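You operate a simulated robot arm through the tools that you are given. There is no shell and no other tool. Be economical: measure what you need, move in short steps, check, and stop when the job is done.

The job below is to be done with a simulated two-armed robot. You get a single attempt, and the scene is never put back.

Task
Open the main water and balance flow glasses 2-4 at about the card's figure.

The check looks at the end state, three seconds after you hand in, the way a careful person would. Anything else that was tipped, shoved, dropped, spilled or broken makes it a failure.

Robot
Two 7-joint arms with fingered hands on one trunk that stands fixed in place. Base frame: the origin is at the foot of the trunk, x ahead of it, y to its left, z up. Lengths are in mm, angles in degrees, forces in N, time in s.
The left shoulder is at [40, 146, 1280], the right one opposite. With the tool pointing down near the work surface each hand reaches from about 300 to 720 mm from the base axis, measured 20 degrees to its own side. Payload 4 kg a hand.
The TCP of each hand is the grasp point between the finger pads, 26 mm short of the fingertips. In the tool frame z runs along the fingers and y along their closing line. The gripper opens to 148 mm. The gripper's body begins 73 mm behind the TCP. The gripper is a hand of 3 fingers: y runs from the thumb to the fingers, the wrist lies at [0, 0, -224] in the tool frame, and closing takes about 1.5 s.
Orientation is told as [roll, pitch, yaw] about the base's x, y, z axes, in that order, counted from this pose: with the fingers straight down and closing along the base's y, the tool's x points along the base's -x, its y along +y and its z along -z.

Tools
- The arms move only by the tool servo_tool. It takes "left_steps", "right_steps" or both (then of equal length, played together; a hand with none holds still); each is a list that holds one entry, the list of rows, each a list of 7 numbers: the shift along the tool's x, y, z in cm, then the turn, a rotation vector about the tool's x, y, z in degrees, then the gripper command, from -1 (shut) to 1 (fully open), values between in proportion. In form: [[[dx, dy, dz, wx, wy, wz, gripper], ...]]. A call has 1 to 12 rows; each row is the pose to reach, as a shift and turn from the pose commanded when the call began, along the tool's axes at that moment. A row lasts 0.2 s, in which the tool goes at most 50 mm and 8.6 degrees; a call with a longer step from one row to the next is refused whole, and so is a gripper value outside its range. A pose out of reach is approached as far as the arm can. The call stops where the force on the tool passes 40 N (or 10 N more than at its start, if that is more) or the arm is blocked; 0.2 s more then pass. Each finger travels about 108 mm/s and halts on what it meets, pressing with about 25 N; the grip force reading is that of the motor and also rises with nothing between the fingers. The clock runs only during rows and for 0.2 s after the last one: add rows that repeat a pose to give the fingers time. The reply holds the time, the measured pose of the TCP, the force on the tool along the base axes, the opening and the grip force, in the units named above and with some noise, with the torque about the TCP (base axes, N m) and any sound that the robot's microphone picked up.
- Cameras (640 x 400 px; columns grow to the right, rows downward): "scene" is now at [113.1, -2.9, 1519.2]; the picture's right is [0.00, -1.00, 0.00], its down [-0.38, -0.00, -0.93] and it looks along [0.93, 0.00, -0.38] (base axes); focal length 223 px, centre (320, 200). "left" rides on the left gripper at [-68, -39, -90] in its tool frame; the picture's right is [0.50, -0.87, 0.00], its down [0.66, 0.38, -0.65] and it looks along [0.57, 0.33, 0.76] (tool axes); focal length 222 px, centre (320, 200). "right" rides on the right gripper at [68, -39, -90] in its tool frame; the picture's right is [0.50, 0.87, 0.00], its down [-0.66, 0.38, -0.65] and it looks along [-0.57, 0.33, 0.76] (tool axes); focal length 222 px, centre (320, 200). There is no depth. A picture from a camera that has moved, and an enlarged one, comes with that camera's place and axes in the base frame and with its lens. The place of the scene camera against the robot may be out by one fixed shift of up to 12 mm in any direction.
- capture(camera): a new picture of that camera. It takes no simulated time.
- raise_lower(by): slides the trunk up (or, below 0, down) by that many mm; the arms and the scene camera ride with it, the base frame stays. It gives what a move gives, with no picture.
- grasp_type(shape, hand): the hand has 3 fingers and takes this shape, open, in about a second: jaw (thumb against the fingers, like two jaws); tri (thumb and two fingers); tip (a fingertip pinch); poke (one finger out to press); point (the index stretched); flat (the hand flat); cup (the hand cupped); fist (a fist). The gripper value then closes the fingers along that shape, each until it touches; the sizes above hold for jaw. It gives what a move gives, with no picture.
- aim_head(pan, tilt): turns the head with the scene camera to pan (to the left, within 86 degrees either way) and tilt (down, from -29 to 69), counted from straight ahead of the robot. It gives what a move gives.
- close_up(camera, box): a new picture of the part [left, top, right, bottom] of that camera's present view, enlarged. It takes no simulated time.
- sign_off(): hands the job in; it is judged then, once.

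Work in short steps. Places have to be worked out from the pictures, the camera data and where the tool is seen: move nearer, look again, correct. Check each grasp and each placing, and mend what went wrong. You have 120 turns and 74 pictures in all, those below and enlarged ones among them. Open the grippers and draw the arms clear of the work before you hand the job in, unless the task says otherwise; then end with one line.

The tools are called after "Call:" by a JSON object that holds its "fn" and its "kwargs". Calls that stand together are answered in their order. servo_tool: Moves the arms, as the interface text tells. Its arguments: {"type":"object","properties":{"left_steps":{"type":"array"},"right_steps":{"type":"array"}},"required":[]} The other tools are called the same way: raise_lower (by) slides the trunk up or down; grasp_type (shape, hand) gives the hand a shape; aim_head (pan, tilt) turns the head that bears the scene camera; capture (camera) takes a picture; close_up (camera, box) takes an enlarged picture of a part of a camera's view; sign_off () hands the job in.

At the start:

```text
clock: 0.0
left_tool_pos: [355.0, 278.4, 1387.6]
left_orientation: [-0.1, 0.2, 0.1]
left_contact_force: [0.1, 0.2, 0.5]
left_moment: [-0.02, 0.01, 0.0]
left_grip_width: 147.9
left_grip_force: 0.0
left_shape: jaw
right_tool_pos: [442.6, -94.1, 1400.5]
right_orientation: [0.0, 0.0, 0.0]
right_contact_force: [-1.2, 0.3, 0.4]
right_moment: [-0.01, -0.02, 0.02]
right_grip_width: 148.0
right_grip_force: 0.3
right_shape: jaw
trunk travel left (down, up): [-450.0, 56.0]
head pan, tilt: [0.1, 22.3]
```

scene: 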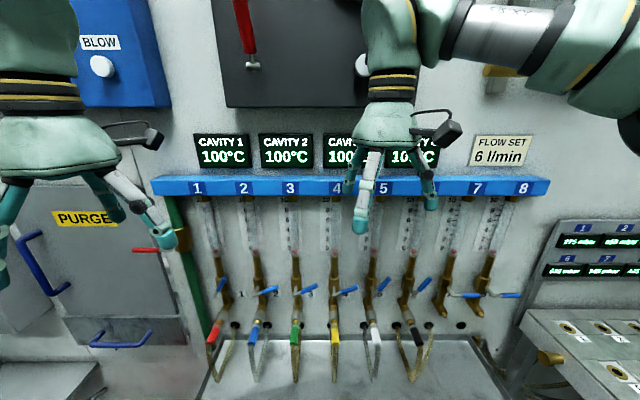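
right: 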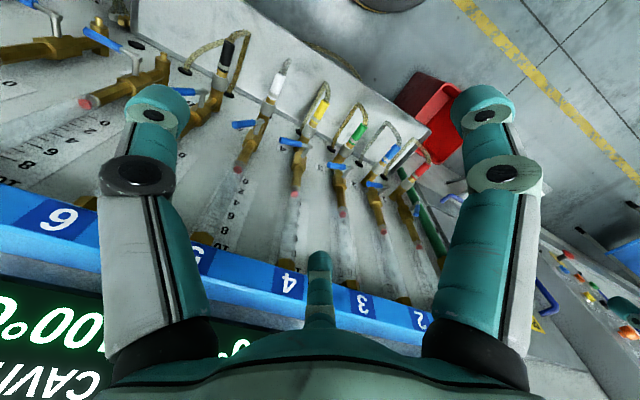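
left: 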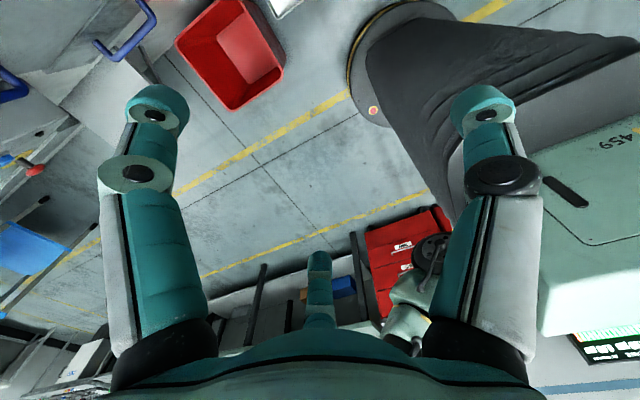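

The card reads 6 l/min; the flow glasses sit under the blue manifold. I look closer at the valves and for the main valve.

Call:
{"fn": "close_up", "kwargs": {"camera": "scene", "box": [120, 170, 360, 320]}}

Call:
{"fn": "close_up", "kwargs": {"camera": "scene", "box": [320, 120, 560, 320]}}

```text
2.67 times, centred on (240, 245) of scene
camera zoom: at [113.1, -2.9, 1519.2], right [0.0, -1.0, 0.0], down [-0.38, 0.0, -0.93], along [0.93, 0.0, -0.38], focal length 594 px, centre (533, 80)
```

zoom: 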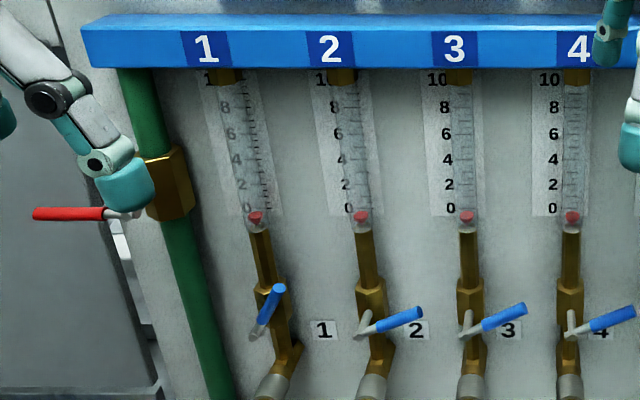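

```text
2.00 times, centred on (440, 220) of scene
camera zoom: at [113.1, -2.9, 1519.2], right [0.0, -1.0, 0.0], down [-0.38, 0.0, -0.93], along [0.93, 0.0, -0.38], focal length 445 px, centre (80, 160)
```

zoom: 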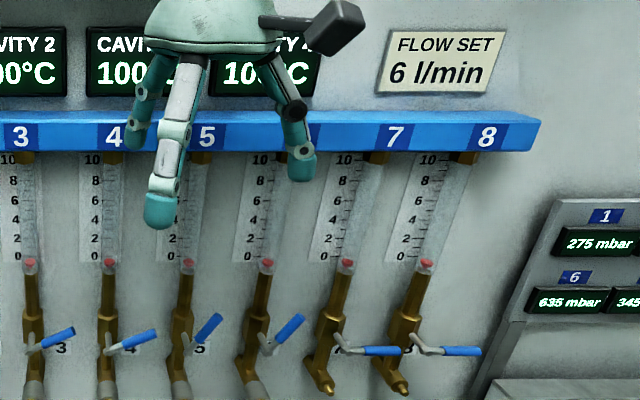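

Stereo from the two cameras puts the manifold face near x≈600, z≈1350. The red lever on the green pipe looks like the main (crosswise = closed). I move the right hand aside a bit and the left aside for a clear view.

Call:
{"fn": "servo_tool", "kwargs": {"right_steps": [[[2, -4, 0, 0, 0, 0, 1], [4, -8, 0, 0, 0, 0, 1], [6, -12, 0, 0, 0, 0, 1], [6, -16, 0, 0, 0, 0, 1], [6, -20, 0, 0, 0, 0, 1]]], "left_steps": [[[0, 0, -3, 0, 0, 0, 1], [0, 0, -6, 0, 0, 0, 1], [0, 0, -9, 0, 0, 0, 1], [0, 0, -12, 0, 0, 0, 1], [0, 0, -15, 0, 0, 0, 1]]]}}

Call:
{"fn": "aim_head", "kwargs": {"pan": 10, "tilt": 40}}

Call:
{"fn": "capture", "kwargs": {"camera": "scene"}}

Call:
{"fn": "capture", "kwargs": {"camera": "right"}}

```text
clock: 1.2
left_tool_pos: [349.5, 277.7, 1511.7]
left_orientation: [0.1, -0.3, 0.0]
left_contact_force: [-0.2, 0.2, 0.6]
left_moment: [0.0, -0.02, 0.03]
left_grip_width: 148.1
left_grip_force: 0.0
left_shape: jaw
left hand out of reach, approached as far as the arm can: row 5
right_tool_pos: [380.9, -296.8, 1401.3]
right_orientation: [0.1, -0.1, 0.0]
right_contact_force: [-0.5, 0.4, -0.2]
right_moment: [0.01, -0.01, -0.02]
right_grip_width: 147.7
right_grip_force: 0.1
right_shape: jaw
trunk travel left (down, up): [-450.0, 56.0]
head pan, tilt: [0.1, 22.3]
```

```text
clock: 2.0
left_tool_pos: [351.0, 281.5, 1508.9]
left_orientation: [-0.1, -0.1, 0.1]
left_contact_force: [-0.4, -0.2, 0.2]
left_moment: [-0.06, 0.02, 0.02]
left_grip_width: 147.7
left_grip_force: 0.2
left_shape: jaw
right_tool_pos: [382.6, -293.2, 1401.7]
right_orientation: [0.0, -0.1, 0.0]
right_contact_force: [-0.3, 0.0, -0.3]
right_moment: [-0.04, 0.02, 0.01]
right_grip_width: 147.9
right_grip_force: 0.0
right_shape: jaw
trunk travel left (down, up): [-450.0, 56.0]
head pan, tilt: [10.0, 40.0]
```

```text
68 pictures are left
camera scene: at [103.9, 11.8, 1491.6], right [0.17, -0.98, 0.0], down [-0.63, -0.11, -0.77], along [0.75, 0.13, -0.64], focal length 223 px, centre (320, 200)
```

scene: 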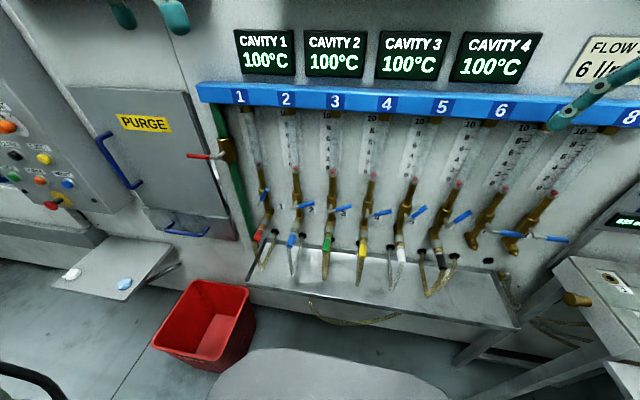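

```text
67 pictures are left
camera right: at [314.3, -332.7, 1491.9], right [-0.5, 0.87, 0.0], down [0.66, 0.38, 0.65], along [0.57, 0.33, -0.76], focal length 222 px, centre (320, 200)
```

right: 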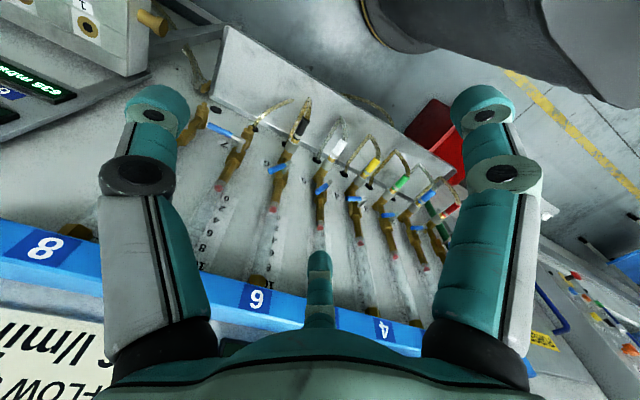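

Closer look at the hoses/couplings and at the main lever.

Call:
{"fn": "close_up", "kwargs": {"camera": "scene", "box": [240, 160, 500, 330]}}

Call:
{"fn": "close_up", "kwargs": {"camera": "scene", "box": [80, 70, 260, 250]}}

```text
2.35 times, centred on (370, 245) of scene
camera zoom: at [103.9, 11.8, 1491.6], right [0.17, -0.98, 0.0], down [-0.63, -0.11, -0.77], along [0.75, 0.13, -0.64], focal length 524 px, centre (202, 94)
```

zoom: 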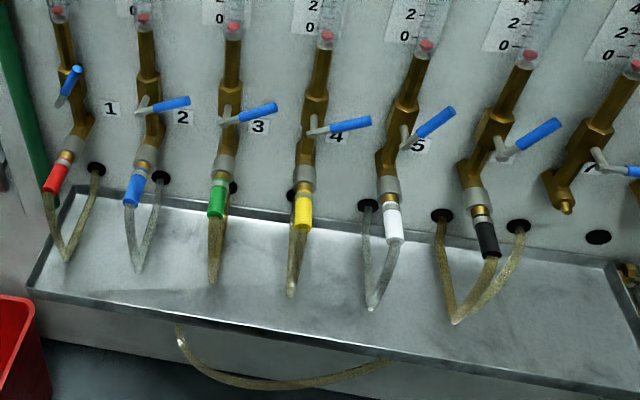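

```text
2.22 times, centred on (170, 160) of scene
camera zoom: at [103.9, 11.8, 1491.6], right [0.17, -0.98, 0.0], down [-0.63, -0.11, -0.77], along [0.75, 0.13, -0.64], focal length 495 px, centre (653, 289)
```

zoom: 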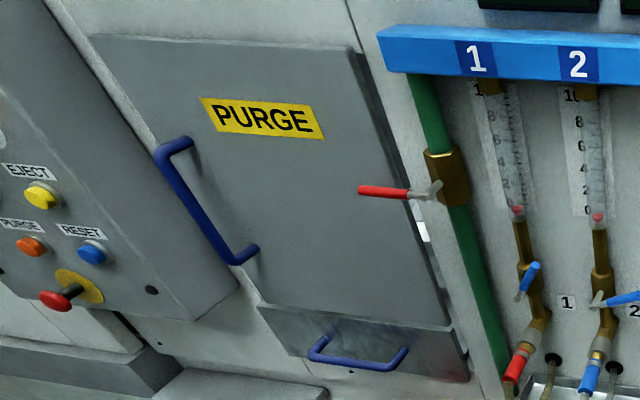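

Hoses are all coupled. I bring the left hand down in front of the main lever (estimated near y≈380–480, z≈1180, x≈600), pitching fingers to point forward.

Call:
{"fn": "servo_tool", "kwargs": {"left_steps": [[[-1, 1.3, 2.3, 0, -8.2, 0, 1], [-2, 2.5, 4.5, 0, -16.4, 0, 1], [-3, 3.8, 6.8, 0, -24.6, 0, 1], [-4, 5, 9, 0, -32.8, 0, 1], [-5, 6.3, 11.3, 0, -41, 0, 1], [-6, 7.6, 13.6, 0, -49.2, 0, 1], [-7, 8.8, 15.8, 0, -57.4, 0, 1], [-8, 10, 18, 0, -65.6, 0, 1], [-9, 11.4, 20.4, 0, -73.8, 0, 1], [-10, 12.6, 22.6, 0, -82, 0, 1], [-11, 13.9, 24.9, 0, -90, 0, 1]]]}}

Call:
{"fn": "capture", "kwargs": {"camera": "left"}}

```text
clock: 4.4
left_tool_pos: [459.3, 420.5, 1261.3]
left_orientation: [156.8, -89.8, -156.6]
left_contact_force: [0.8, 0.2, 0.5]
left_moment: [-0.03, -0.01, 0.01]
left_grip_width: 148.1
left_grip_force: 0.0
left_shape: jaw
right_tool_pos: [381.8, -294.1, 1402.5]
right_orientation: [0.0, 0.0, 0.0]
right_contact_force: [0.2, 0.0, 0.2]
right_moment: [-0.03, 0.01, -0.03]
right_grip_width: 147.9
right_grip_force: 0.1
right_shape: jaw
trunk travel left (down, up): [-450.0, 56.0]
head pan, tilt: [10.0, 40.0]
```

```text
64 pictures are left
camera left: at [367.5, 381.7, 1326.6], right [0.0, -0.87, -0.5], down [-0.65, 0.38, -0.66], along [0.76, 0.33, -0.56], focal length 222 px, centre (320, 200)
```

left: 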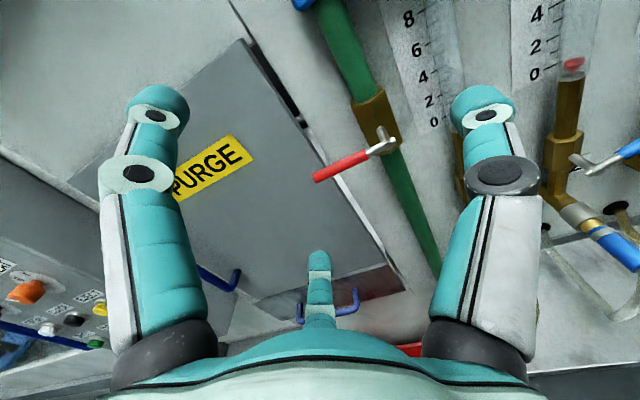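

Triangulated main handle: from y≈395 to 462 at x≈578, z≈1200; pivot around y≈370. I roll the hand so that it closes vertically, and come level in front of the handle.

Call:
{"fn": "servo_tool", "kwargs": {"left_steps": [[[0, 0, 0, 0, 0, -8.2, 0.8], [0, 0, 0, 0, 0, -16.4, 0.6], [0, 0, 0, 0, 0, -24.6, 0.4], [0, 0, 0, 0, 0, -32.8, 0.2], [0, 0, 0, 0, 0, -41, 0], [1, 0.2, 0, 0, 0, -49.2, -0.19], [2, 0.4, 0, 0, 0, -57.4, -0.19], [3, 0.6, 0, 0, 0, -65.6, -0.19], [4, 0.8, 1, 0, 0, -73.8, -0.19], [5, 1, 2, 0, 0, -82, -0.19], [6.1, 1.4, 2, 0, 0, -90, -0.19]]]}}

Call:
{"fn": "capture", "kwargs": {"camera": "left"}}

Call:
{"fn": "capture", "kwargs": {"camera": "scene"}}

```text
clock: 6.8
left_tool_pos: [480.1, 433.7, 1199.6]
left_orientation: [-90.0, 0.2, 90.0]
left_contact_force: [1.1, 0.6, -0.3]
left_moment: [0.02, 0.0, 0.01]
left_grip_width: 60.4
left_grip_force: 0.1
left_shape: jaw
right_tool_pos: [383.1, -293.6, 1401.9]
right_orientation: [-0.1, 0.0, 0.0]
right_contact_force: [0.0, 0.5, -0.9]
right_moment: [0.02, -0.04, 0.02]
right_grip_width: 148.2
right_grip_force: 0.1
right_shape: jaw
trunk travel left (down, up): [-450.0, 56.0]
head pan, tilt: [10.0, 40.0]
```

```text
63 pictures are left
camera left: at [389.1, 502.0, 1236.7], right [0.0, -0.5, 0.87], down [-0.65, -0.66, -0.38], along [0.76, -0.57, -0.32], focal length 222 px, centre (320, 200)
```

left: 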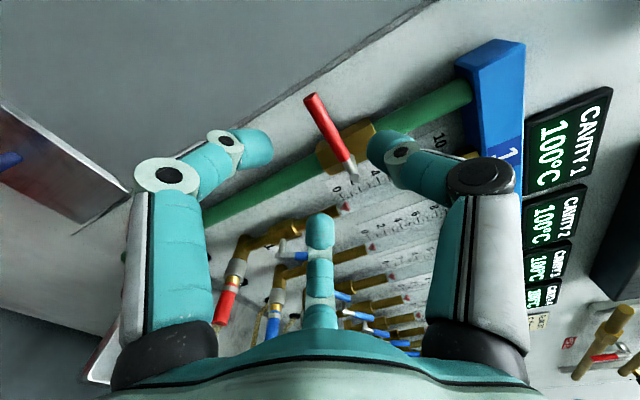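

```text
62 pictures are left
camera scene: at [103.8, 11.6, 1491.5], right [0.17, -0.98, 0.0], down [-0.63, -0.11, -0.77], along [0.75, 0.13, -0.64], focal length 223 px, centre (320, 200)
```

scene: 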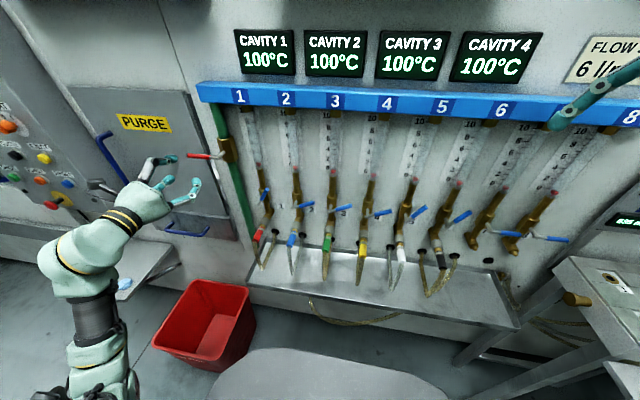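

I check the finger arrangement before closing in.

Call:
{"fn": "close_up", "kwargs": {"camera": "scene", "box": [110, 130, 250, 220]}}

```text
4.44 times, centred on (180, 175) of scene
camera zoom: at [103.8, 11.6, 1491.5], right [0.17, -0.98, 0.0], down [-0.63, -0.11, -0.77], along [0.75, 0.13, -0.64], focal length 990 px, centre (942, 311)
```

zoom: 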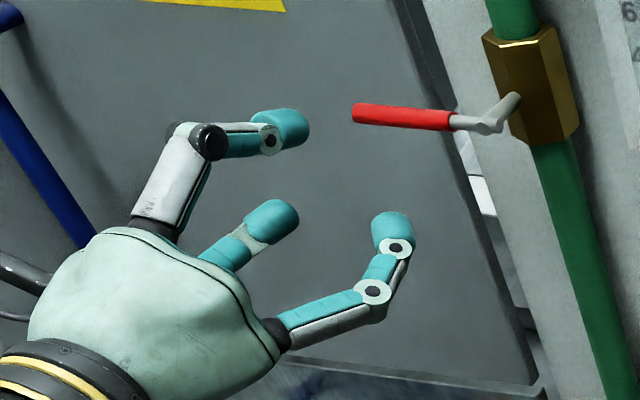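

The handle lies between thumb (above) and finger (below); the folded middle finger stays behind. I advance straight to straddle the handle.

Call:
{"fn": "servo_tool", "kwargs": {"left_steps": [[[0, 0, 2, 0, 0, 0, -0.19], [0, 0, 4, 0, 0, 0, -0.19], [0, 0, 6, 0, 0, 0, -0.19], [0, 0, 7.5, 0, 0, 0, -0.19], [0, 0, 9, 0, 0, 0, -0.19]]]}}

Call:
{"fn": "capture", "kwargs": {"camera": "left"}}

Call:
{"fn": "close_up", "kwargs": {"camera": "scene", "box": [140, 130, 280, 220]}}

```text
clock: 8.0
left_tool_pos: [570.3, 434.3, 1199.5]
left_orientation: [-90.0, 0.0, 90.1]
left_contact_force: [-0.7, -0.1, -0.3]
left_moment: [0.0, -0.04, 0.02]
left_grip_width: 60.3
left_grip_force: 0.0
left_shape: jaw
right_tool_pos: [382.8, -293.9, 1401.3]
right_orientation: [0.0, 0.0, 0.0]
right_contact_force: [-0.4, 0.3, 0.1]
right_moment: [-0.02, -0.02, 0.0]
right_grip_width: 148.1
right_grip_force: 0.0
right_shape: jaw
trunk travel left (down, up): [-450.0, 56.0]
head pan, tilt: [10.0, 40.0]
```

```text
60 pictures are left
camera left: at [479.4, 502.2, 1237.3], right [0.0, -0.5, 0.87], down [-0.65, -0.66, -0.38], along [0.76, -0.56, -0.33], focal length 222 px, centre (320, 200)
```

left: 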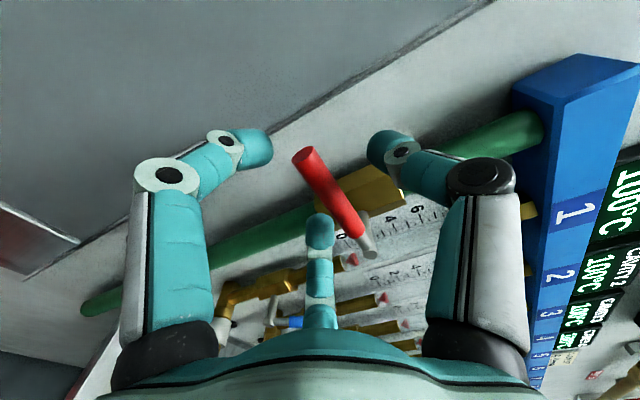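

```text
4.44 times, centred on (210, 175) of scene
camera zoom: at [104.5, 11.6, 1491.4], right [0.17, -0.98, 0.0], down [-0.63, -0.11, -0.77], along [0.75, 0.13, -0.64], focal length 990 px, centre (809, 311)
```

zoom: 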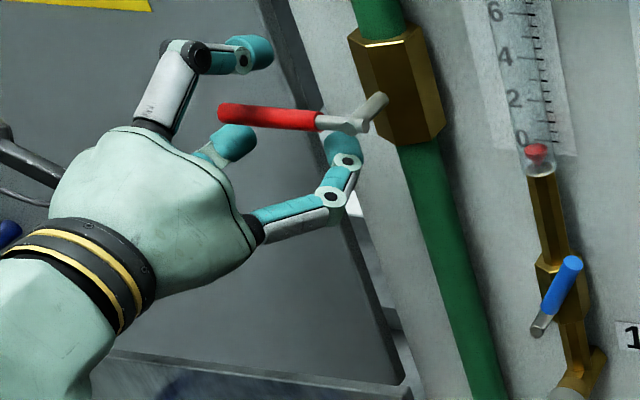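

The handle is straddled. I narrow the fingers and probe downward first, reading the force.

Call:
{"fn": "servo_tool", "kwargs": {"left_steps": [[[0, 0, 0, 0, 0, 0, -0.4], [0, 0, 0, 0, 0, 0, -0.65], [0, 0, 0, 0, 0, 0, -0.65], [0, 0, 0, 0, 0, 0, -0.65]]]}}

Call:
{"fn": "servo_tool", "kwargs": {"left_steps": [[[0, 0.5, 0, 0, 0, 0, -0.65], [0, 1.0, 0, 0, 0, 0, -0.65], [0, 1.5, 0, 0, 0, 0, -0.65], [0, 2.0, 0, 0, 0, 0, -0.65]]]}}

Call:
{"fn": "close_up", "kwargs": {"camera": "scene", "box": [140, 130, 280, 220]}}

```text
clock: 9.0
left_tool_pos: [569.4, 433.6, 1199.5]
left_orientation: [-90.0, 0.1, 90.0]
left_contact_force: [0.4, -0.4, -0.1]
left_moment: [0.0, -0.01, 0.01]
left_grip_width: 26.5
left_grip_force: 0.1
left_shape: jaw
right_tool_pos: [382.1, -294.1, 1401.7]
right_orientation: [0.1, 0.0, 0.0]
right_contact_force: [0.3, 0.0, 1.0]
right_moment: [0.0, 0.0, -0.02]
right_grip_width: 148.0
right_grip_force: 0.1
right_shape: jaw
trunk travel left (down, up): [-450.0, 56.0]
head pan, tilt: [10.0, 40.0]
```

```text
clock: 10.0
left_tool_pos: [569.6, 433.6, 1182.5]
left_orientation: [-90.3, 0.0, 90.1]
left_contact_force: [0.1, 0.2, 10.1]
left_moment: [0.0, -0.08, -0.01]
left_grip_width: 28.3
left_grip_force: 0.1
left_shape: jaw
right_tool_pos: [381.6, -295.4, 1402.1]
right_orientation: [0.0, -0.1, -0.1]
right_contact_force: [0.3, -0.9, -1.3]
right_moment: [0.02, -0.01, 0.01]
right_grip_width: 147.9
right_grip_force: 0.0
right_shape: jaw
trunk travel left (down, up): [-450.0, 56.0]
head pan, tilt: [10.0, 40.0]
```

```text
4.44 times, centred on (210, 175) of scene
camera zoom: at [102.5, 10.8, 1491.7], right [0.17, -0.98, 0.0], down [-0.63, -0.11, -0.77], along [0.76, 0.13, -0.64], focal length 990 px, centre (809, 311)
```

zoom: 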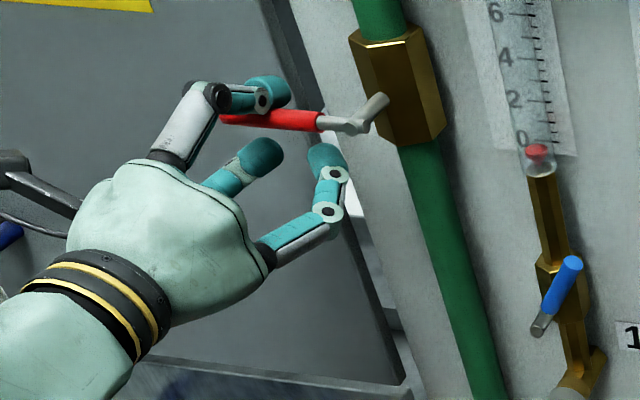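

Pushing down gives 10 N and the handle hardly moved — probably a stop. I probe upward.

Call:
{"fn": "servo_tool", "kwargs": {"left_steps": [[[0, -1, 0, 0, 0, 0, -0.65], [0, -2, 0, 0, 0, 0, -0.65], [0, -2.7, 0, 0, 0, 0, -0.65], [0, -3.4, 0, 0, 0, 0, -0.65], [0, -4, 0, 0, 0, 0, -0.65]]]}}

Call:
{"fn": "close_up", "kwargs": {"camera": "scene", "box": [140, 130, 280, 220]}}

```text
clock: 11.2
left_tool_pos: [569.8, 435.0, 1219.4]
left_orientation: [-89.9, 0.2, 90.0]
left_contact_force: [-0.5, -0.5, -6.1]
left_moment: [0.18, 0.02, -0.03]
left_grip_width: 26.7
left_grip_force: 0.1
left_shape: jaw
right_tool_pos: [382.9, -293.3, 1401.8]
right_orientation: [0.0, 0.0, -0.1]
right_contact_force: [-0.9, 0.1, 0.0]
right_moment: [0.0, -0.03, 0.02]
right_grip_width: 148.0
right_grip_force: 0.1
right_shape: jaw
trunk travel left (down, up): [-450.0, 56.0]
head pan, tilt: [10.0, 40.0]
```

```text
4.44 times, centred on (210, 175) of scene
camera zoom: at [104.6, 12.2, 1491.4], right [0.17, -0.98, 0.0], down [-0.63, -0.11, -0.77], along [0.75, 0.13, -0.64], focal length 990 px, centre (809, 311)
```

zoom: 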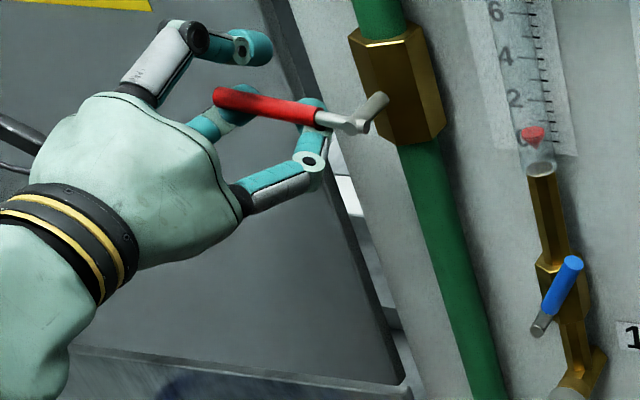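

Upward opens it: glass 1's float is lifting. I follow the arc upward about pivot (y≈375, z≈1203), rotating the hand along; first half.

Call:
{"fn": "servo_tool", "kwargs": {"left_steps": [[[0.69, -0.99, 0, 0, 0, 8, -0.65], [1.11, -1.69, 0, 0, 0, 16, -0.65], [1.62, -2.33, 0, 0, 0, 24, -0.65], [2.22, -2.88, 0, 0, 0, 32, -0.65], [2.88, -3.35, 0, 0, 0, 40, -0.65]]]}}

Call:
{"fn": "close_up", "kwargs": {"camera": "scene", "box": [140, 110, 300, 220]}}

```text
clock: 12.4
left_tool_pos: [554.5, 409.9, 1237.8]
left_orientation: [-92.7, -30.2, 90.2]
left_contact_force: [2.1, 5.0, -2.4]
left_moment: [0.04, 0.02, 0.04]
left_grip_width: 25.9
left_grip_force: 0.0
left_shape: jaw
left hand out of reach, approached as far as the arm can: row 3, 4, 5
right_tool_pos: [383.0, -292.1, 1402.2]
right_orientation: [-0.1, 0.0, 0.0]
right_contact_force: [-0.3, 0.0, -0.5]
right_moment: [-0.03, 0.01, 0.01]
right_grip_width: 147.8
right_grip_force: 0.0
right_shape: jaw
trunk travel left (down, up): [-450.0, 56.0]
head pan, tilt: [10.0, 40.0]
```

```text
3.64 times, centred on (220, 165) of scene
camera zoom: at [104.1, 13.9, 1491.5], right [0.17, -0.98, 0.0], down [-0.63, -0.11, -0.77], along [0.75, 0.13, -0.64], focal length 810 px, centre (684, 327)
```

zoom: 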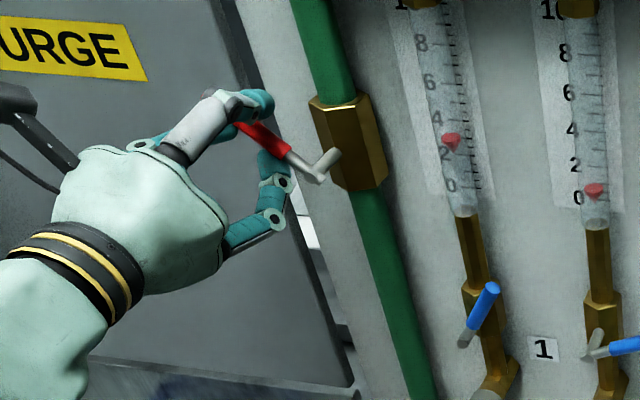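

The arm ran to a joint limit while rolling, handle now about 45–50° up. I'll back straight off, roll on to the closing-horizontal pose, and finish pushing from the left.

Call:
{"fn": "servo_tool", "kwargs": {"left_steps": [[[0, 0, 0, 0, 0, 0, -0.3], [0, 0, 0, 0, 0, 0, -0.1], [0, 0, -2, 0, 0, 0, -0.1], [0, 0, -5, 0, 0, 0, -0.1], [0, 0, -9, 0, 0, 0, -0.1]]]}}

```text
clock: 13.6
left_tool_pos: [462.9, 408.9, 1236.8]
left_orientation: [-92.8, -30.3, 90.2]
left_contact_force: [0.0, 0.5, 0.7]
left_moment: [-0.01, 0.02, 0.0]
left_grip_width: 66.3
left_grip_force: 0.0
left_shape: jaw
right_tool_pos: [380.2, -294.4, 1402.8]
right_orientation: [0.0, -0.1, 0.0]
right_contact_force: [-0.1, 0.4, 0.2]
right_moment: [0.02, 0.0, 0.0]
right_grip_width: 147.8
right_grip_force: 0.0
right_shape: jaw
trunk travel left (down, up): [-450.0, 56.0]
head pan, tilt: [10.0, 40.0]
```

Clear. Now roll +60° to bring closing line along y.

Call:
{"fn": "servo_tool", "kwargs": {"left_steps": [[[0, 0, 0, 0, 0, 8, -0.1], [0, 0, 0, 0, 0, 16, -0.1], [0, 0, 0, 0, 0, 24, -0.1], [0, 0, 0, 0, 0, 32, -0.1], [0, 0, 0, 0, 0, 40, -0.1], [0, 0, 0, 0, 0, 48, -0.1], [0, 0, 0, 0, 0, 56, -0.1], [0, 0, 0, 0, 0, 60, -0.1]]]}}

Call:
{"fn": "capture", "kwargs": {"camera": "left"}}

Call:
{"fn": "close_up", "kwargs": {"camera": "scene", "box": [140, 80, 300, 220]}}

```text
clock: 15.4
left_tool_pos: [464.5, 408.9, 1234.8]
left_orientation: [172.1, -87.6, -173.2]
left_contact_force: [-0.3, 0.2, -0.4]
left_moment: [0.01, 0.01, -0.01]
left_grip_width: 66.2
left_grip_force: 0.1
left_shape: jaw
right_tool_pos: [380.8, -294.0, 1402.0]
right_orientation: [-0.1, 0.0, 0.1]
right_contact_force: [0.2, 0.2, 0.5]
right_moment: [-0.02, 0.02, 0.0]
right_grip_width: 147.9
right_grip_force: 0.1
right_shape: jaw
trunk travel left (down, up): [-450.0, 56.0]
head pan, tilt: [10.0, 40.0]
```

```text
55 pictures are left
camera left: at [370.0, 372.9, 1297.2], right [0.0, -0.86, -0.5], down [-0.62, 0.4, -0.68], along [0.79, 0.31, -0.53], focal length 222 px, centre (320, 200)
```

left: 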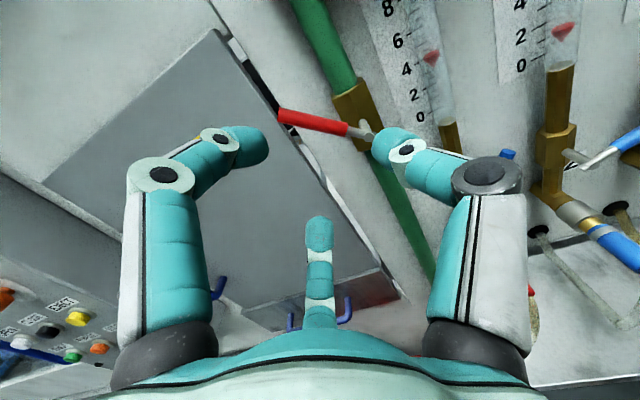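

```text
2.86 times, centred on (220, 150) of scene
camera zoom: at [104.0, 11.7, 1491.5], right [0.17, -0.98, 0.0], down [-0.63, -0.11, -0.77], along [0.75, 0.13, -0.64], focal length 636 px, centre (606, 343)
```

zoom: 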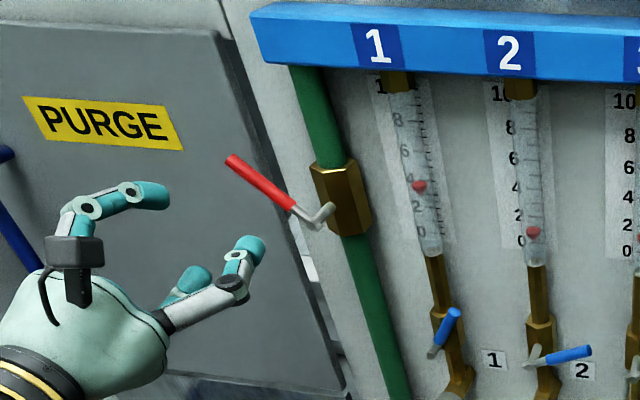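

Handle is at ~45°; flow in 1 reads ~3.5. I advance with the fingers straddling the handle at z≈1250.

Call:
{"fn": "servo_tool", "kwargs": {"left_steps": [[[-1.0, 0.8, 0, 0, 0, 0, -0.1], [-1.9, 1.5, 0.5, 0, 0, 0, -0.1], [-1.9, 1.5, 3, 0, 0, 0, -0.1], [-1.9, 1.5, 5.5, 0, 0, 0, -0.1], [-1.9, 1.5, 8, 0, 0, 0, -0.1], [-1.9, 1.5, 10.5, 0, 0, 0, -0.1]]]}}

Call:
{"fn": "capture", "kwargs": {"camera": "left"}}

```text
clock: 16.8
left_tool_pos: [571.3, 421.7, 1258.9]
left_orientation: [174.3, -87.8, -175.4]
left_contact_force: [-0.3, -0.6, 0.2]
left_moment: [0.01, 0.01, -0.01]
left_grip_width: 66.1
left_grip_force: 0.0
left_shape: jaw
right_tool_pos: [384.9, -294.8, 1401.5]
right_orientation: [0.0, 0.0, 0.0]
right_contact_force: [-0.6, 0.7, 0.9]
right_moment: [0.0, 0.0, -0.01]
right_grip_width: 147.8
right_grip_force: 0.0
right_shape: jaw
trunk travel left (down, up): [-450.0, 56.0]
head pan, tilt: [10.0, 40.0]
```

```text
53 pictures are left
camera left: at [476.5, 385.3, 1320.1], right [0.0, -0.86, -0.5], down [-0.62, 0.39, -0.68], along [0.79, 0.31, -0.53], focal length 222 px, centre (320, 200)
```

left: 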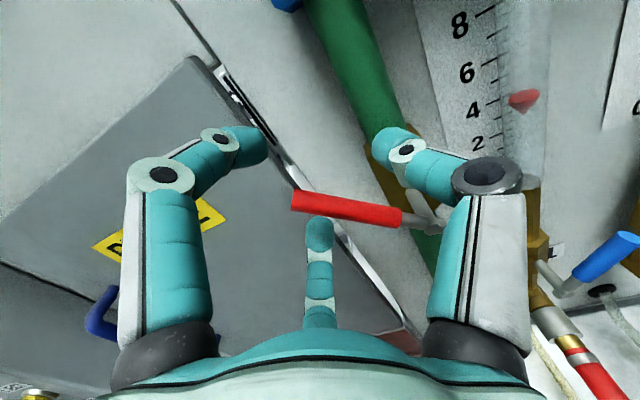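

Handle runs (391,1212)→(438,1259) in y,z; I lower ~16 mm so the fingers bracket it mid-length, then narrow and push right in small steps.

Call:
{"fn": "servo_tool", "kwargs": {"left_steps": [[[0.8, 0, -0.3, 0, 0, 0, -0.1], [1.6, 0, -0.5, 0, 0, 0, -0.1], [1.6, 0, -0.5, 0, 0, 0, -0.46], [1.6, 0, -0.5, 0, 0, 0, -0.46], [1.6, -0.8, -0.5, 0, 0, 0, -0.46], [1.6, -1.6, -0.5, 0, 0, 0, -0.46], [1.6, -2.4, -0.5, 0, 0, 0, -0.46], [1.6, -3.2, -0.5, 0, 0, 0, -0.46], [1.6, -4, -0.5, 0, 0, 0, -0.46]]]}}

Call:
{"fn": "capture", "kwargs": {"camera": "left"}}

Call:
{"fn": "close_up", "kwargs": {"camera": "scene", "box": [140, 80, 300, 220]}}

```text
clock: 18.8
left_tool_pos: [564.9, 405.2, 1240.9]
left_orientation: [174.2, -87.6, -175.6]
left_contact_force: [-0.1, 0.2, -0.4]
left_moment: [-0.06, -0.02, -0.01]
left_grip_width: 40.3
left_grip_force: 0.1
left_shape: jaw
left hand out of reach, approached as far as the arm can: row 7, 8, 9
right_tool_pos: [382.9, -296.8, 1401.0]
right_orientation: [-0.1, 0.0, -0.1]
right_contact_force: [0.3, 0.7, -0.2]
right_moment: [-0.01, 0.01, -0.01]
right_grip_width: 147.9
right_grip_force: 0.1
right_shape: jaw
trunk travel left (down, up): [-450.0, 56.0]
head pan, tilt: [10.0, 40.0]
```

```text
52 pictures are left
camera left: at [470.0, 369.4, 1304.1], right [0.0, -0.86, -0.5], down [-0.62, 0.4, -0.68], along [0.79, 0.31, -0.53], focal length 222 px, centre (320, 200)
```

left: 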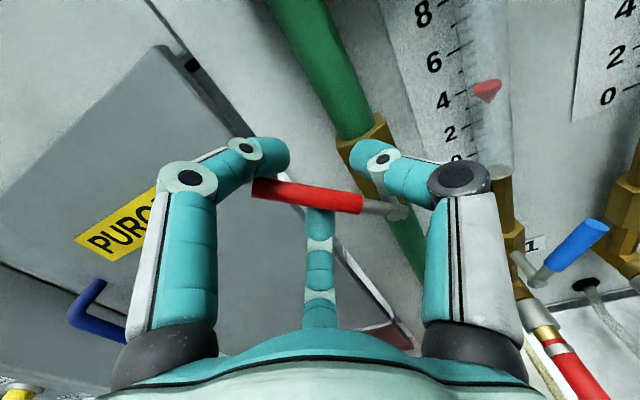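

```text
2.86 times, centred on (220, 150) of scene
camera zoom: at [104.5, 10.9, 1491.5], right [0.17, -0.98, 0.0], down [-0.63, -0.11, -0.77], along [0.75, 0.13, -0.64], focal length 636 px, centre (606, 343)
```

zoom: 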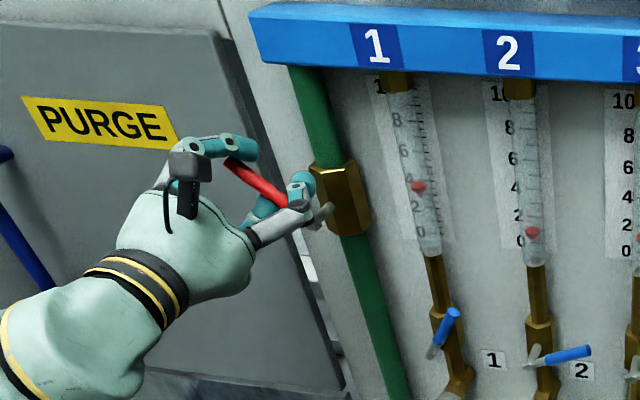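

The arm is at a wrist limit with the fingers level. I tilt the fingers ~35° downward about the TCP (wrist up), which is nearer the arm's natural pose, then push right again.

Call:
{"fn": "servo_tool", "kwargs": {"left_steps": [[[0, 0.2, 0, 0, 8, 0, -0.46], [0, 0.2, 0, 0, 16, 0, -0.46], [0, 0.2, 0, 0, 24, 0, -0.46], [0, 0.2, 0, 0, 32, 0, -0.46], [0, 0.2, 0, 0, 38, 0, -0.46], [0, -0.6, 0, 0, 38, 0, -0.46], [0, -1.2, 0, 0, 38, 0, -0.46], [0, -1.8, 0, 0, 38, 0, -0.46]]]}}

Call:
{"fn": "capture", "kwargs": {"camera": "left"}}

```text
clock: 20.6
left_tool_pos: [563.7, 389.3, 1241.0]
left_orientation: [0.4, -54.3, -1.5]
left_contact_force: [0.0, -0.1, -0.1]
left_moment: [0.02, 0.01, -0.01]
left_grip_width: 40.1
left_grip_force: 0.0
left_shape: jaw
left hand out of reach, approached as far as the arm can: row 1
right_tool_pos: [382.8, -294.0, 1400.9]
right_orientation: [0.0, 0.0, 0.0]
right_contact_force: [-0.5, 0.1, 0.2]
right_moment: [-0.02, 0.0, 0.01]
right_grip_width: 147.9
right_grip_force: 0.1
right_shape: jaw
trunk travel left (down, up): [-450.0, 56.0]
head pan, tilt: [10.0, 40.0]
```

```text
50 pictures are left
camera left: at [528.8, 350.7, 1347.6], right [-0.31, -0.86, -0.41], down [-0.91, 0.4, -0.15], along [0.29, 0.32, -0.9], focal length 222 px, centre (320, 200)
```

left: 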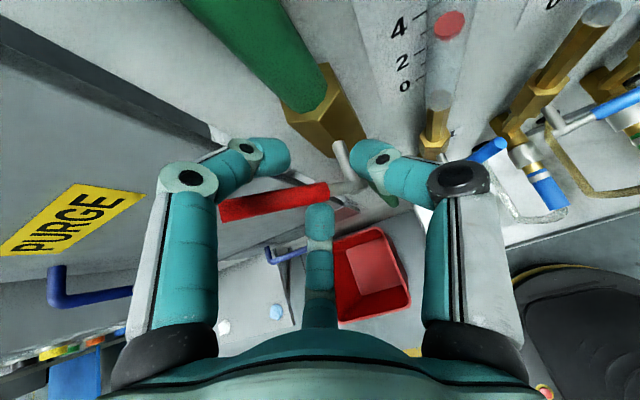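

The handle tip now sits just inside the left finger. I push on to the right.

Call:
{"fn": "servo_tool", "kwargs": {"left_steps": [[[0, -0.7, 0, 0, 0, 0, -0.46], [0, -1.4, 0, 0, 0, 0, -0.46], [0, -2.1, 0, 0, 0, 0, -0.46]]]}}

Call:
{"fn": "capture", "kwargs": {"camera": "left"}}

```text
clock: 21.4
left_tool_pos: [564.6, 367.8, 1242.1]
left_orientation: [0.4, -54.4, -1.5]
left_contact_force: [0.1, 0.2, 0.6]
left_moment: [0.02, -0.02, 0.01]
left_grip_width: 40.3
left_grip_force: 0.0
left_shape: jaw
right_tool_pos: [382.2, -294.1, 1401.0]
right_orientation: [-0.1, 0.0, 0.0]
right_contact_force: [0.2, -0.1, 0.3]
right_moment: [-0.05, 0.0, 0.03]
right_grip_width: 147.8
right_grip_force: 0.1
right_shape: jaw
trunk travel left (down, up): [-450.0, 56.0]
head pan, tilt: [10.0, 40.0]
```

```text
49 pictures are left
camera left: at [528.1, 330.0, 1347.7], right [-0.31, -0.86, -0.41], down [-0.91, 0.4, -0.15], along [0.29, 0.32, -0.9], focal length 222 px, centre (320, 200)
```

left: 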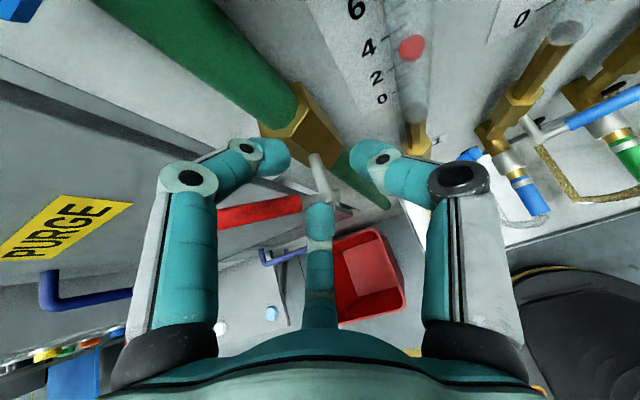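

No force: the geometry shows the two fingers sit at ±20 mm across the tool x, so one passed above the handle tip and the other in front. I back out and try the "poke" shape for a single clean pushing finger.

Call:
{"fn": "servo_tool", "kwargs": {"left_steps": [[[0, 0, -2.5, 0, 0, 0, -0.46], [0, 0, -5, 0, 0, 0, -0.46], [0, 2, -8, 0, 0, 0, -0.46], [0, 4, -10, 0, 0, 0, -0.46]]]}}

Call:
{"fn": "grasp_type", "kwargs": {"hand": "left", "shape": "poke"}}

Call:
{"fn": "capture", "kwargs": {"camera": "left"}}

Call:
{"fn": "close_up", "kwargs": {"camera": "scene", "box": [120, 70, 320, 220]}}

```text
clock: 22.4
left_tool_pos: [481.7, 409.2, 1300.6]
left_orientation: [0.4, -54.4, -1.3]
left_contact_force: [0.1, -0.9, 0.3]
left_moment: [-0.01, 0.01, 0.0]
left_grip_width: 40.1
left_grip_force: 0.0
left_shape: jaw
right_tool_pos: [381.2, -293.9, 1402.2]
right_orientation: [0.0, -0.1, 0.1]
right_contact_force: [-0.3, 0.6, -0.7]
right_moment: [-0.02, -0.01, -0.01]
right_grip_width: 147.9
right_grip_force: 0.1
right_shape: jaw
trunk travel left (down, up): [-450.0, 56.0]
head pan, tilt: [10.0, 40.0]
```

```text
clock: 23.3
left_tool_pos: [483.1, 409.4, 1299.3]
left_orientation: [0.4, -54.3, -1.4]
left_contact_force: [-0.2, 0.1, -1.4]
left_moment: [0.0, -0.02, -0.01]
left_grip_width: 0.2
left_grip_force: 0.2
left_shape: poke
right_tool_pos: [382.1, -295.0, 1400.8]
right_orientation: [0.0, 0.0, 0.0]
right_contact_force: [0.5, -0.1, -0.5]
right_moment: [-0.02, 0.0, -0.03]
right_grip_width: 147.7
right_grip_force: 0.1
right_shape: jaw
trunk travel left (down, up): [-450.0, 56.0]
head pan, tilt: [10.0, 40.0]
```

```text
48 pictures are left
camera left: at [448.3, 370.7, 1405.7], right [-0.31, -0.86, -0.41], down [-0.91, 0.4, -0.15], along [0.29, 0.32, -0.9], focal length 222 px, centre (320, 200)
```

left: 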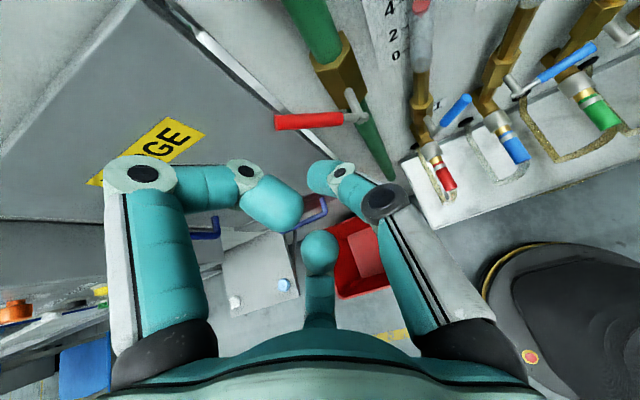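

```text
2.67 times, centred on (220, 145) of scene
camera zoom: at [104.4, 11.5, 1491.5], right [0.17, -0.98, 0.0], down [-0.63, -0.11, -0.77], along [0.75, 0.13, -0.64], focal length 594 px, centre (587, 347)
```

zoom: 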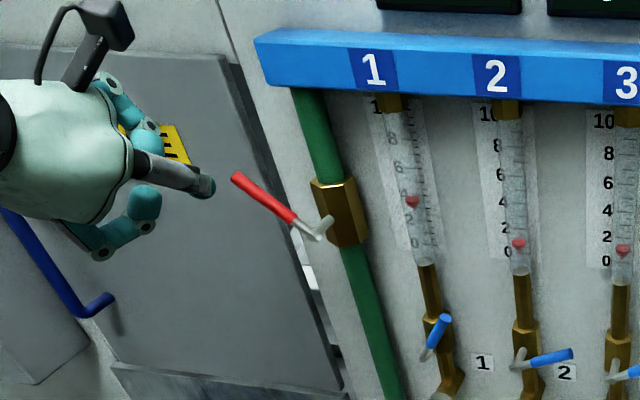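

In poke the thumb tip extends on the tool axis (≈26 mm ahead of TCP). I bring it to the lower-left side of the handle, at about (590, 435, 1218).

Call:
{"fn": "servo_tool", "kwargs": {"left_steps": [[[0.1, 1.3, 1, 0, 0, 0, -1], [0.35, 2.6, 2.5, 0, 0, 0, -1], [0.35, 2.6, 4.5, 0, 0, 0, -1], [0.35, 2.6, 6.5, 0, 0, 0, -1], [0.35, 2.6, 8.5, 0, 0, 0, -1], [0.35, 2.6, 10.8, 0, 0, 0, -1]]]}}

Call:
{"fn": "capture", "kwargs": {"camera": "left"}}

Call:
{"fn": "close_up", "kwargs": {"camera": "scene", "box": [120, 70, 320, 220]}}

```text
clock: 24.7
left_tool_pos: [567.4, 436.5, 1234.0]
left_orientation: [0.2, -54.4, -1.3]
left_contact_force: [-7.2, 2.9, -2.4]
left_moment: [0.03, -0.02, -0.13]
left_grip_width: 0.1
left_grip_force: 0.1
left_shape: poke
right_tool_pos: [379.0, -292.9, 1402.7]
right_orientation: [-0.1, 0.0, 0.1]
right_contact_force: [0.5, -0.8, 0.4]
right_moment: [-0.03, -0.01, 0.02]
right_grip_width: 148.0
right_grip_force: 0.1
right_shape: jaw
trunk travel left (down, up): [-450.0, 56.0]
head pan, tilt: [10.0, 40.0]
```

```text
46 pictures are left
camera left: at [531.9, 398.0, 1340.0], right [-0.31, -0.86, -0.41], down [-0.91, 0.4, -0.15], along [0.29, 0.32, -0.9], focal length 222 px, centre (320, 200)
```

left: 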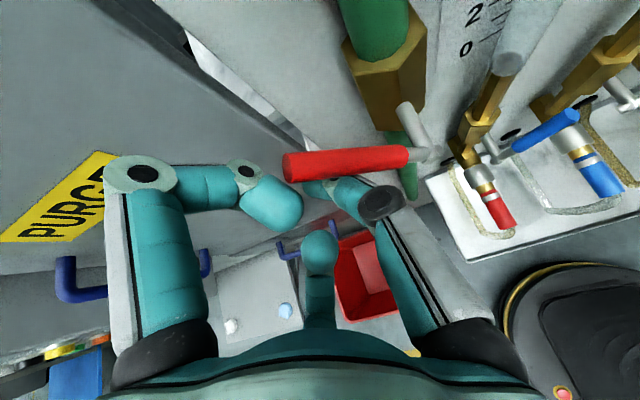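

```text
2.67 times, centred on (220, 145) of scene
camera zoom: at [101.5, 13.6, 1491.6], right [0.17, -0.98, 0.0], down [-0.63, -0.11, -0.77], along [0.76, 0.13, -0.64], focal length 594 px, centre (587, 347)
```

zoom: 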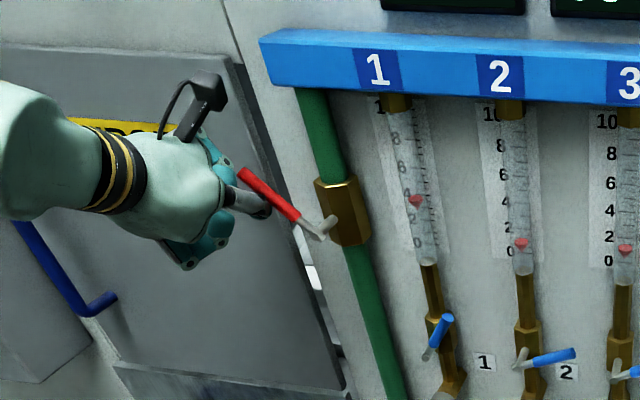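

The finger sits under the handle. I push it up-right along the arc toward vertical.

Call:
{"fn": "servo_tool", "kwargs": {"left_steps": [[[-0.5, -1.3, -0.4, 0, 0, 0, -1], [-1.05, -2.7, -0.75, 0, 0, 0, -1], [-1.4, -3.8, -1.0, 0, 0, 0, -1], [-1.6, -4.9, -1.16, 0, 0, 0, -1], [-1.6, -5.4, -1.16, 0, 0, 0, -1], [-1.6, -5.7, -1.16, 0, 0, 0, -1]]]}}

Call:
{"fn": "capture", "kwargs": {"camera": "left"}}

Call:
{"fn": "close_up", "kwargs": {"camera": "scene", "box": [160, 70, 400, 220]}}

```text
clock: 26.1
left_tool_pos: [561.3, 382.5, 1257.2]
left_orientation: [0.2, -54.6, -1.0]
left_contact_force: [-25.0, 22.7, -1.7]
left_moment: [0.09, 0.16, 0.11]
left_grip_width: 0.0
left_grip_force: 0.0
left_shape: poke
right_tool_pos: [375.9, -290.9, 1404.6]
right_orientation: [-0.1, -0.3, -0.1]
right_contact_force: [-0.2, 0.7, -0.9]
right_moment: [0.01, 0.0, 0.0]
right_grip_width: 148.0
right_grip_force: 0.0
right_shape: jaw
trunk travel left (down, up): [-450.0, 56.0]
head pan, tilt: [10.0, 40.0]
```

```text
44 pictures are left
camera left: at [525.3, 343.4, 1362.4], right [-0.3, -0.86, -0.41], down [-0.91, 0.39, -0.15], along [0.29, 0.32, -0.9], focal length 222 px, centre (320, 200)
```

left: 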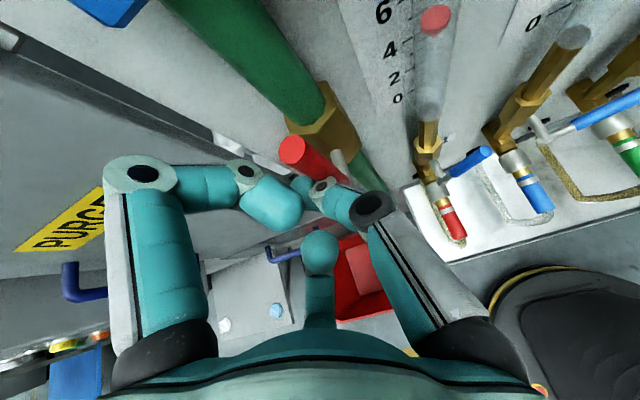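

```text
2.67 times, centred on (280, 145) of scene
camera zoom: at [96.8, 14.5, 1492.0], right [0.17, -0.98, 0.0], down [-0.63, -0.11, -0.77], along [0.76, 0.13, -0.64], focal length 594 px, centre (427, 347)
```

zoom: 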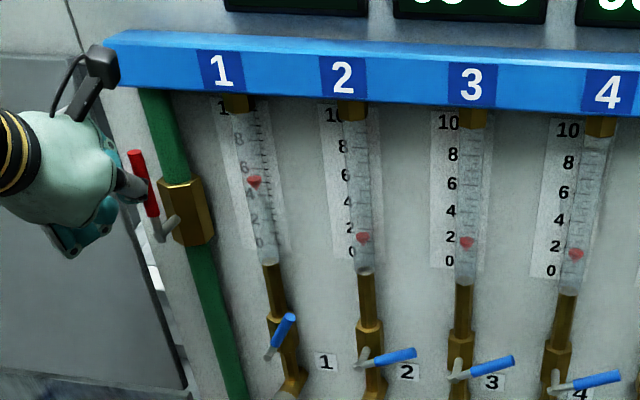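

The handle looks vertical, along the pipe, with force rising at its stop. I withdraw leftwards and back, then inspect.

Call:
{"fn": "servo_tool", "kwargs": {"left_steps": [[[0, 1.5, 0, 0, 0, 0, -1], [0, 3, -2, 0, 0, 0, -1], [0, 3, -5, 0, 0, 0, -1], [0, 3, -9, 0, 0, 0, -1], [0, 3, -13, 0, 0, 0, -1]]]}}

Call:
{"fn": "aim_head", "kwargs": {"pan": 5, "tilt": 30}}

Call:
{"fn": "close_up", "kwargs": {"camera": "scene", "box": [160, 130, 420, 280]}}

```text
clock: 27.3
left_tool_pos: [463.9, 407.3, 1329.2]
left_orientation: [0.4, -54.2, -1.6]
left_contact_force: [-0.4, -0.1, 0.8]
left_moment: [0.0, 0.03, -0.05]
left_grip_width: 0.0
left_grip_force: 0.2
left_shape: poke
right_tool_pos: [383.4, -296.4, 1400.8]
right_orientation: [0.0, 0.2, 0.0]
right_contact_force: [0.2, -0.1, 0.6]
right_moment: [0.01, 0.02, 0.03]
right_grip_width: 147.8
right_grip_force: 0.1
right_shape: jaw
trunk travel left (down, up): [-450.0, 56.0]
head pan, tilt: [10.0, 40.0]
```

```text
clock: 28.0
left_tool_pos: [464.0, 407.7, 1330.2]
left_orientation: [0.4, -54.3, -1.5]
left_contact_force: [0.4, 0.7, 0.0]
left_moment: [0.04, 0.04, 0.05]
left_grip_width: 0.3
left_grip_force: 0.1
left_shape: poke
right_tool_pos: [382.4, -295.1, 1401.5]
right_orientation: [0.1, 0.0, 0.0]
right_contact_force: [0.2, 0.5, 0.4]
right_moment: [-0.01, 0.01, 0.01]
right_grip_width: 148.1
right_grip_force: 0.1
right_shape: jaw
trunk travel left (down, up): [-450.0, 56.0]
head pan, tilt: [5.0, 30.0]
```

```text
2.46 times, centred on (290, 205) of scene
camera zoom: at [110.8, 4.5, 1506.7], right [0.09, -1.0, 0.0], down [-0.5, -0.04, -0.87], along [0.86, 0.08, -0.5], focal length 548 px, centre (394, 188)
```

zoom: 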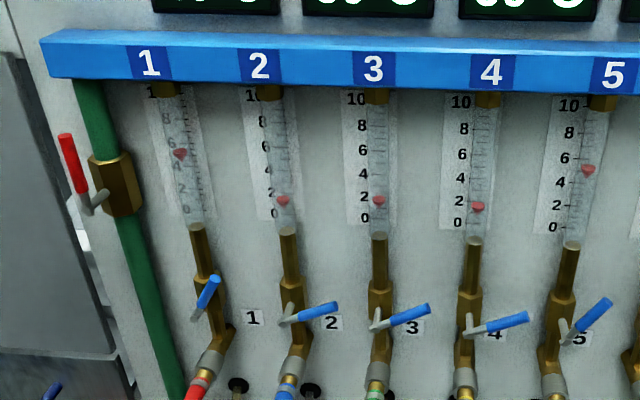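

Main is open (handle along pipe); glass 1 reads ~5.5–6, glasses 2–4 read ~1.5. Their levers (≈25–30° up) must be raised like lever 1. I move the left hand in front of lever 2 for a look.

Call:
{"fn": "servo_tool", "kwargs": {"left_steps": [[[1.4, -3.2, 0.8, 0, 0, 0, -1], [2.9, -6.4, 1.7, 0, 0, 0, -1], [4.3, -9.6, 2.5, 0, 0, 0, -1], [5.8, -12.8, 3.4, 0, 0, 0, -1], [7.2, -16, 4.2, 0, 0, 0, -1], [8.7, -19.2, 5.1, 0, 0, 0, -1], [10.1, -22.4, 5.9, 0, 0, 0, -1], [11.6, -25.6, 6.8, 0, 0, 0, -1], [13, -28.7, 7.6, 0, 0, 0, -1]]]}}

Call:
{"fn": "capture", "kwargs": {"camera": "left"}}

Call:
{"fn": "capture", "kwargs": {"camera": "scene"}}

```text
clock: 30.0
left_tool_pos: [470.4, 110.3, 1181.9]
left_orientation: [0.8, -54.3, -1.8]
left_contact_force: [-0.3, -0.7, -0.3]
left_moment: [0.01, 0.0, 0.01]
left_grip_width: 0.0
left_grip_force: 0.1
left_shape: poke
left hand out of reach, approached as far as the arm can: row 5, 6, 7, 8, 9
right_tool_pos: [382.6, -298.3, 1402.0]
right_orientation: [0.2, 0.1, 0.0]
right_contact_force: [-0.6, 0.5, -0.7]
right_moment: [0.02, 0.02, 0.02]
right_grip_width: 148.1
right_grip_force: 0.1
right_shape: jaw
trunk travel left (down, up): [-450.0, 56.0]
head pan, tilt: [5.0, 30.0]
```

```text
41 pictures are left
camera left: at [434.7, 70.9, 1288.3], right [-0.31, -0.86, -0.41], down [-0.91, 0.4, -0.15], along [0.29, 0.33, -0.9], focal length 222 px, centre (320, 200)
```

left: 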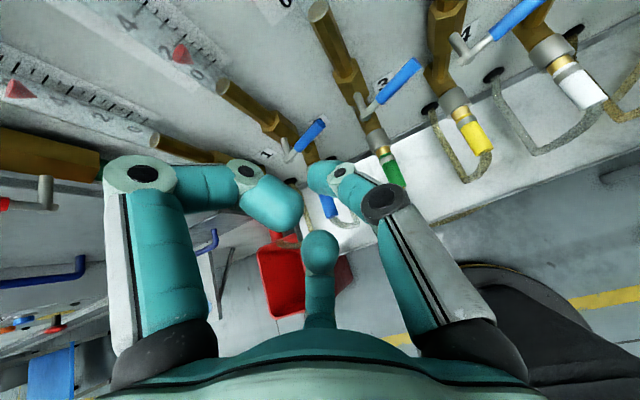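

```text
40 pictures are left
camera scene: at [110.5, 1.2, 1506.8], right [0.09, -1.0, 0.0], down [-0.5, -0.04, -0.87], along [0.86, 0.08, -0.5], focal length 223 px, centre (320, 200)
```

scene: 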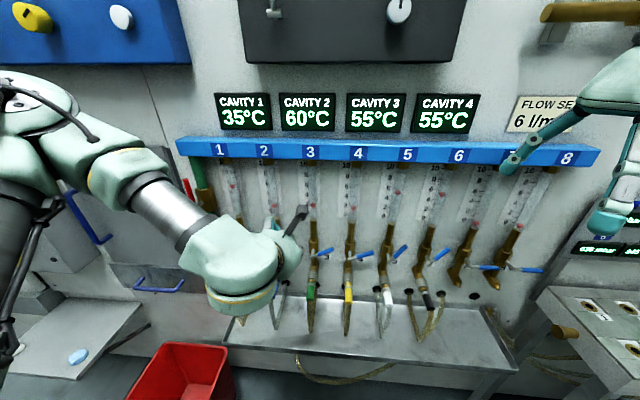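

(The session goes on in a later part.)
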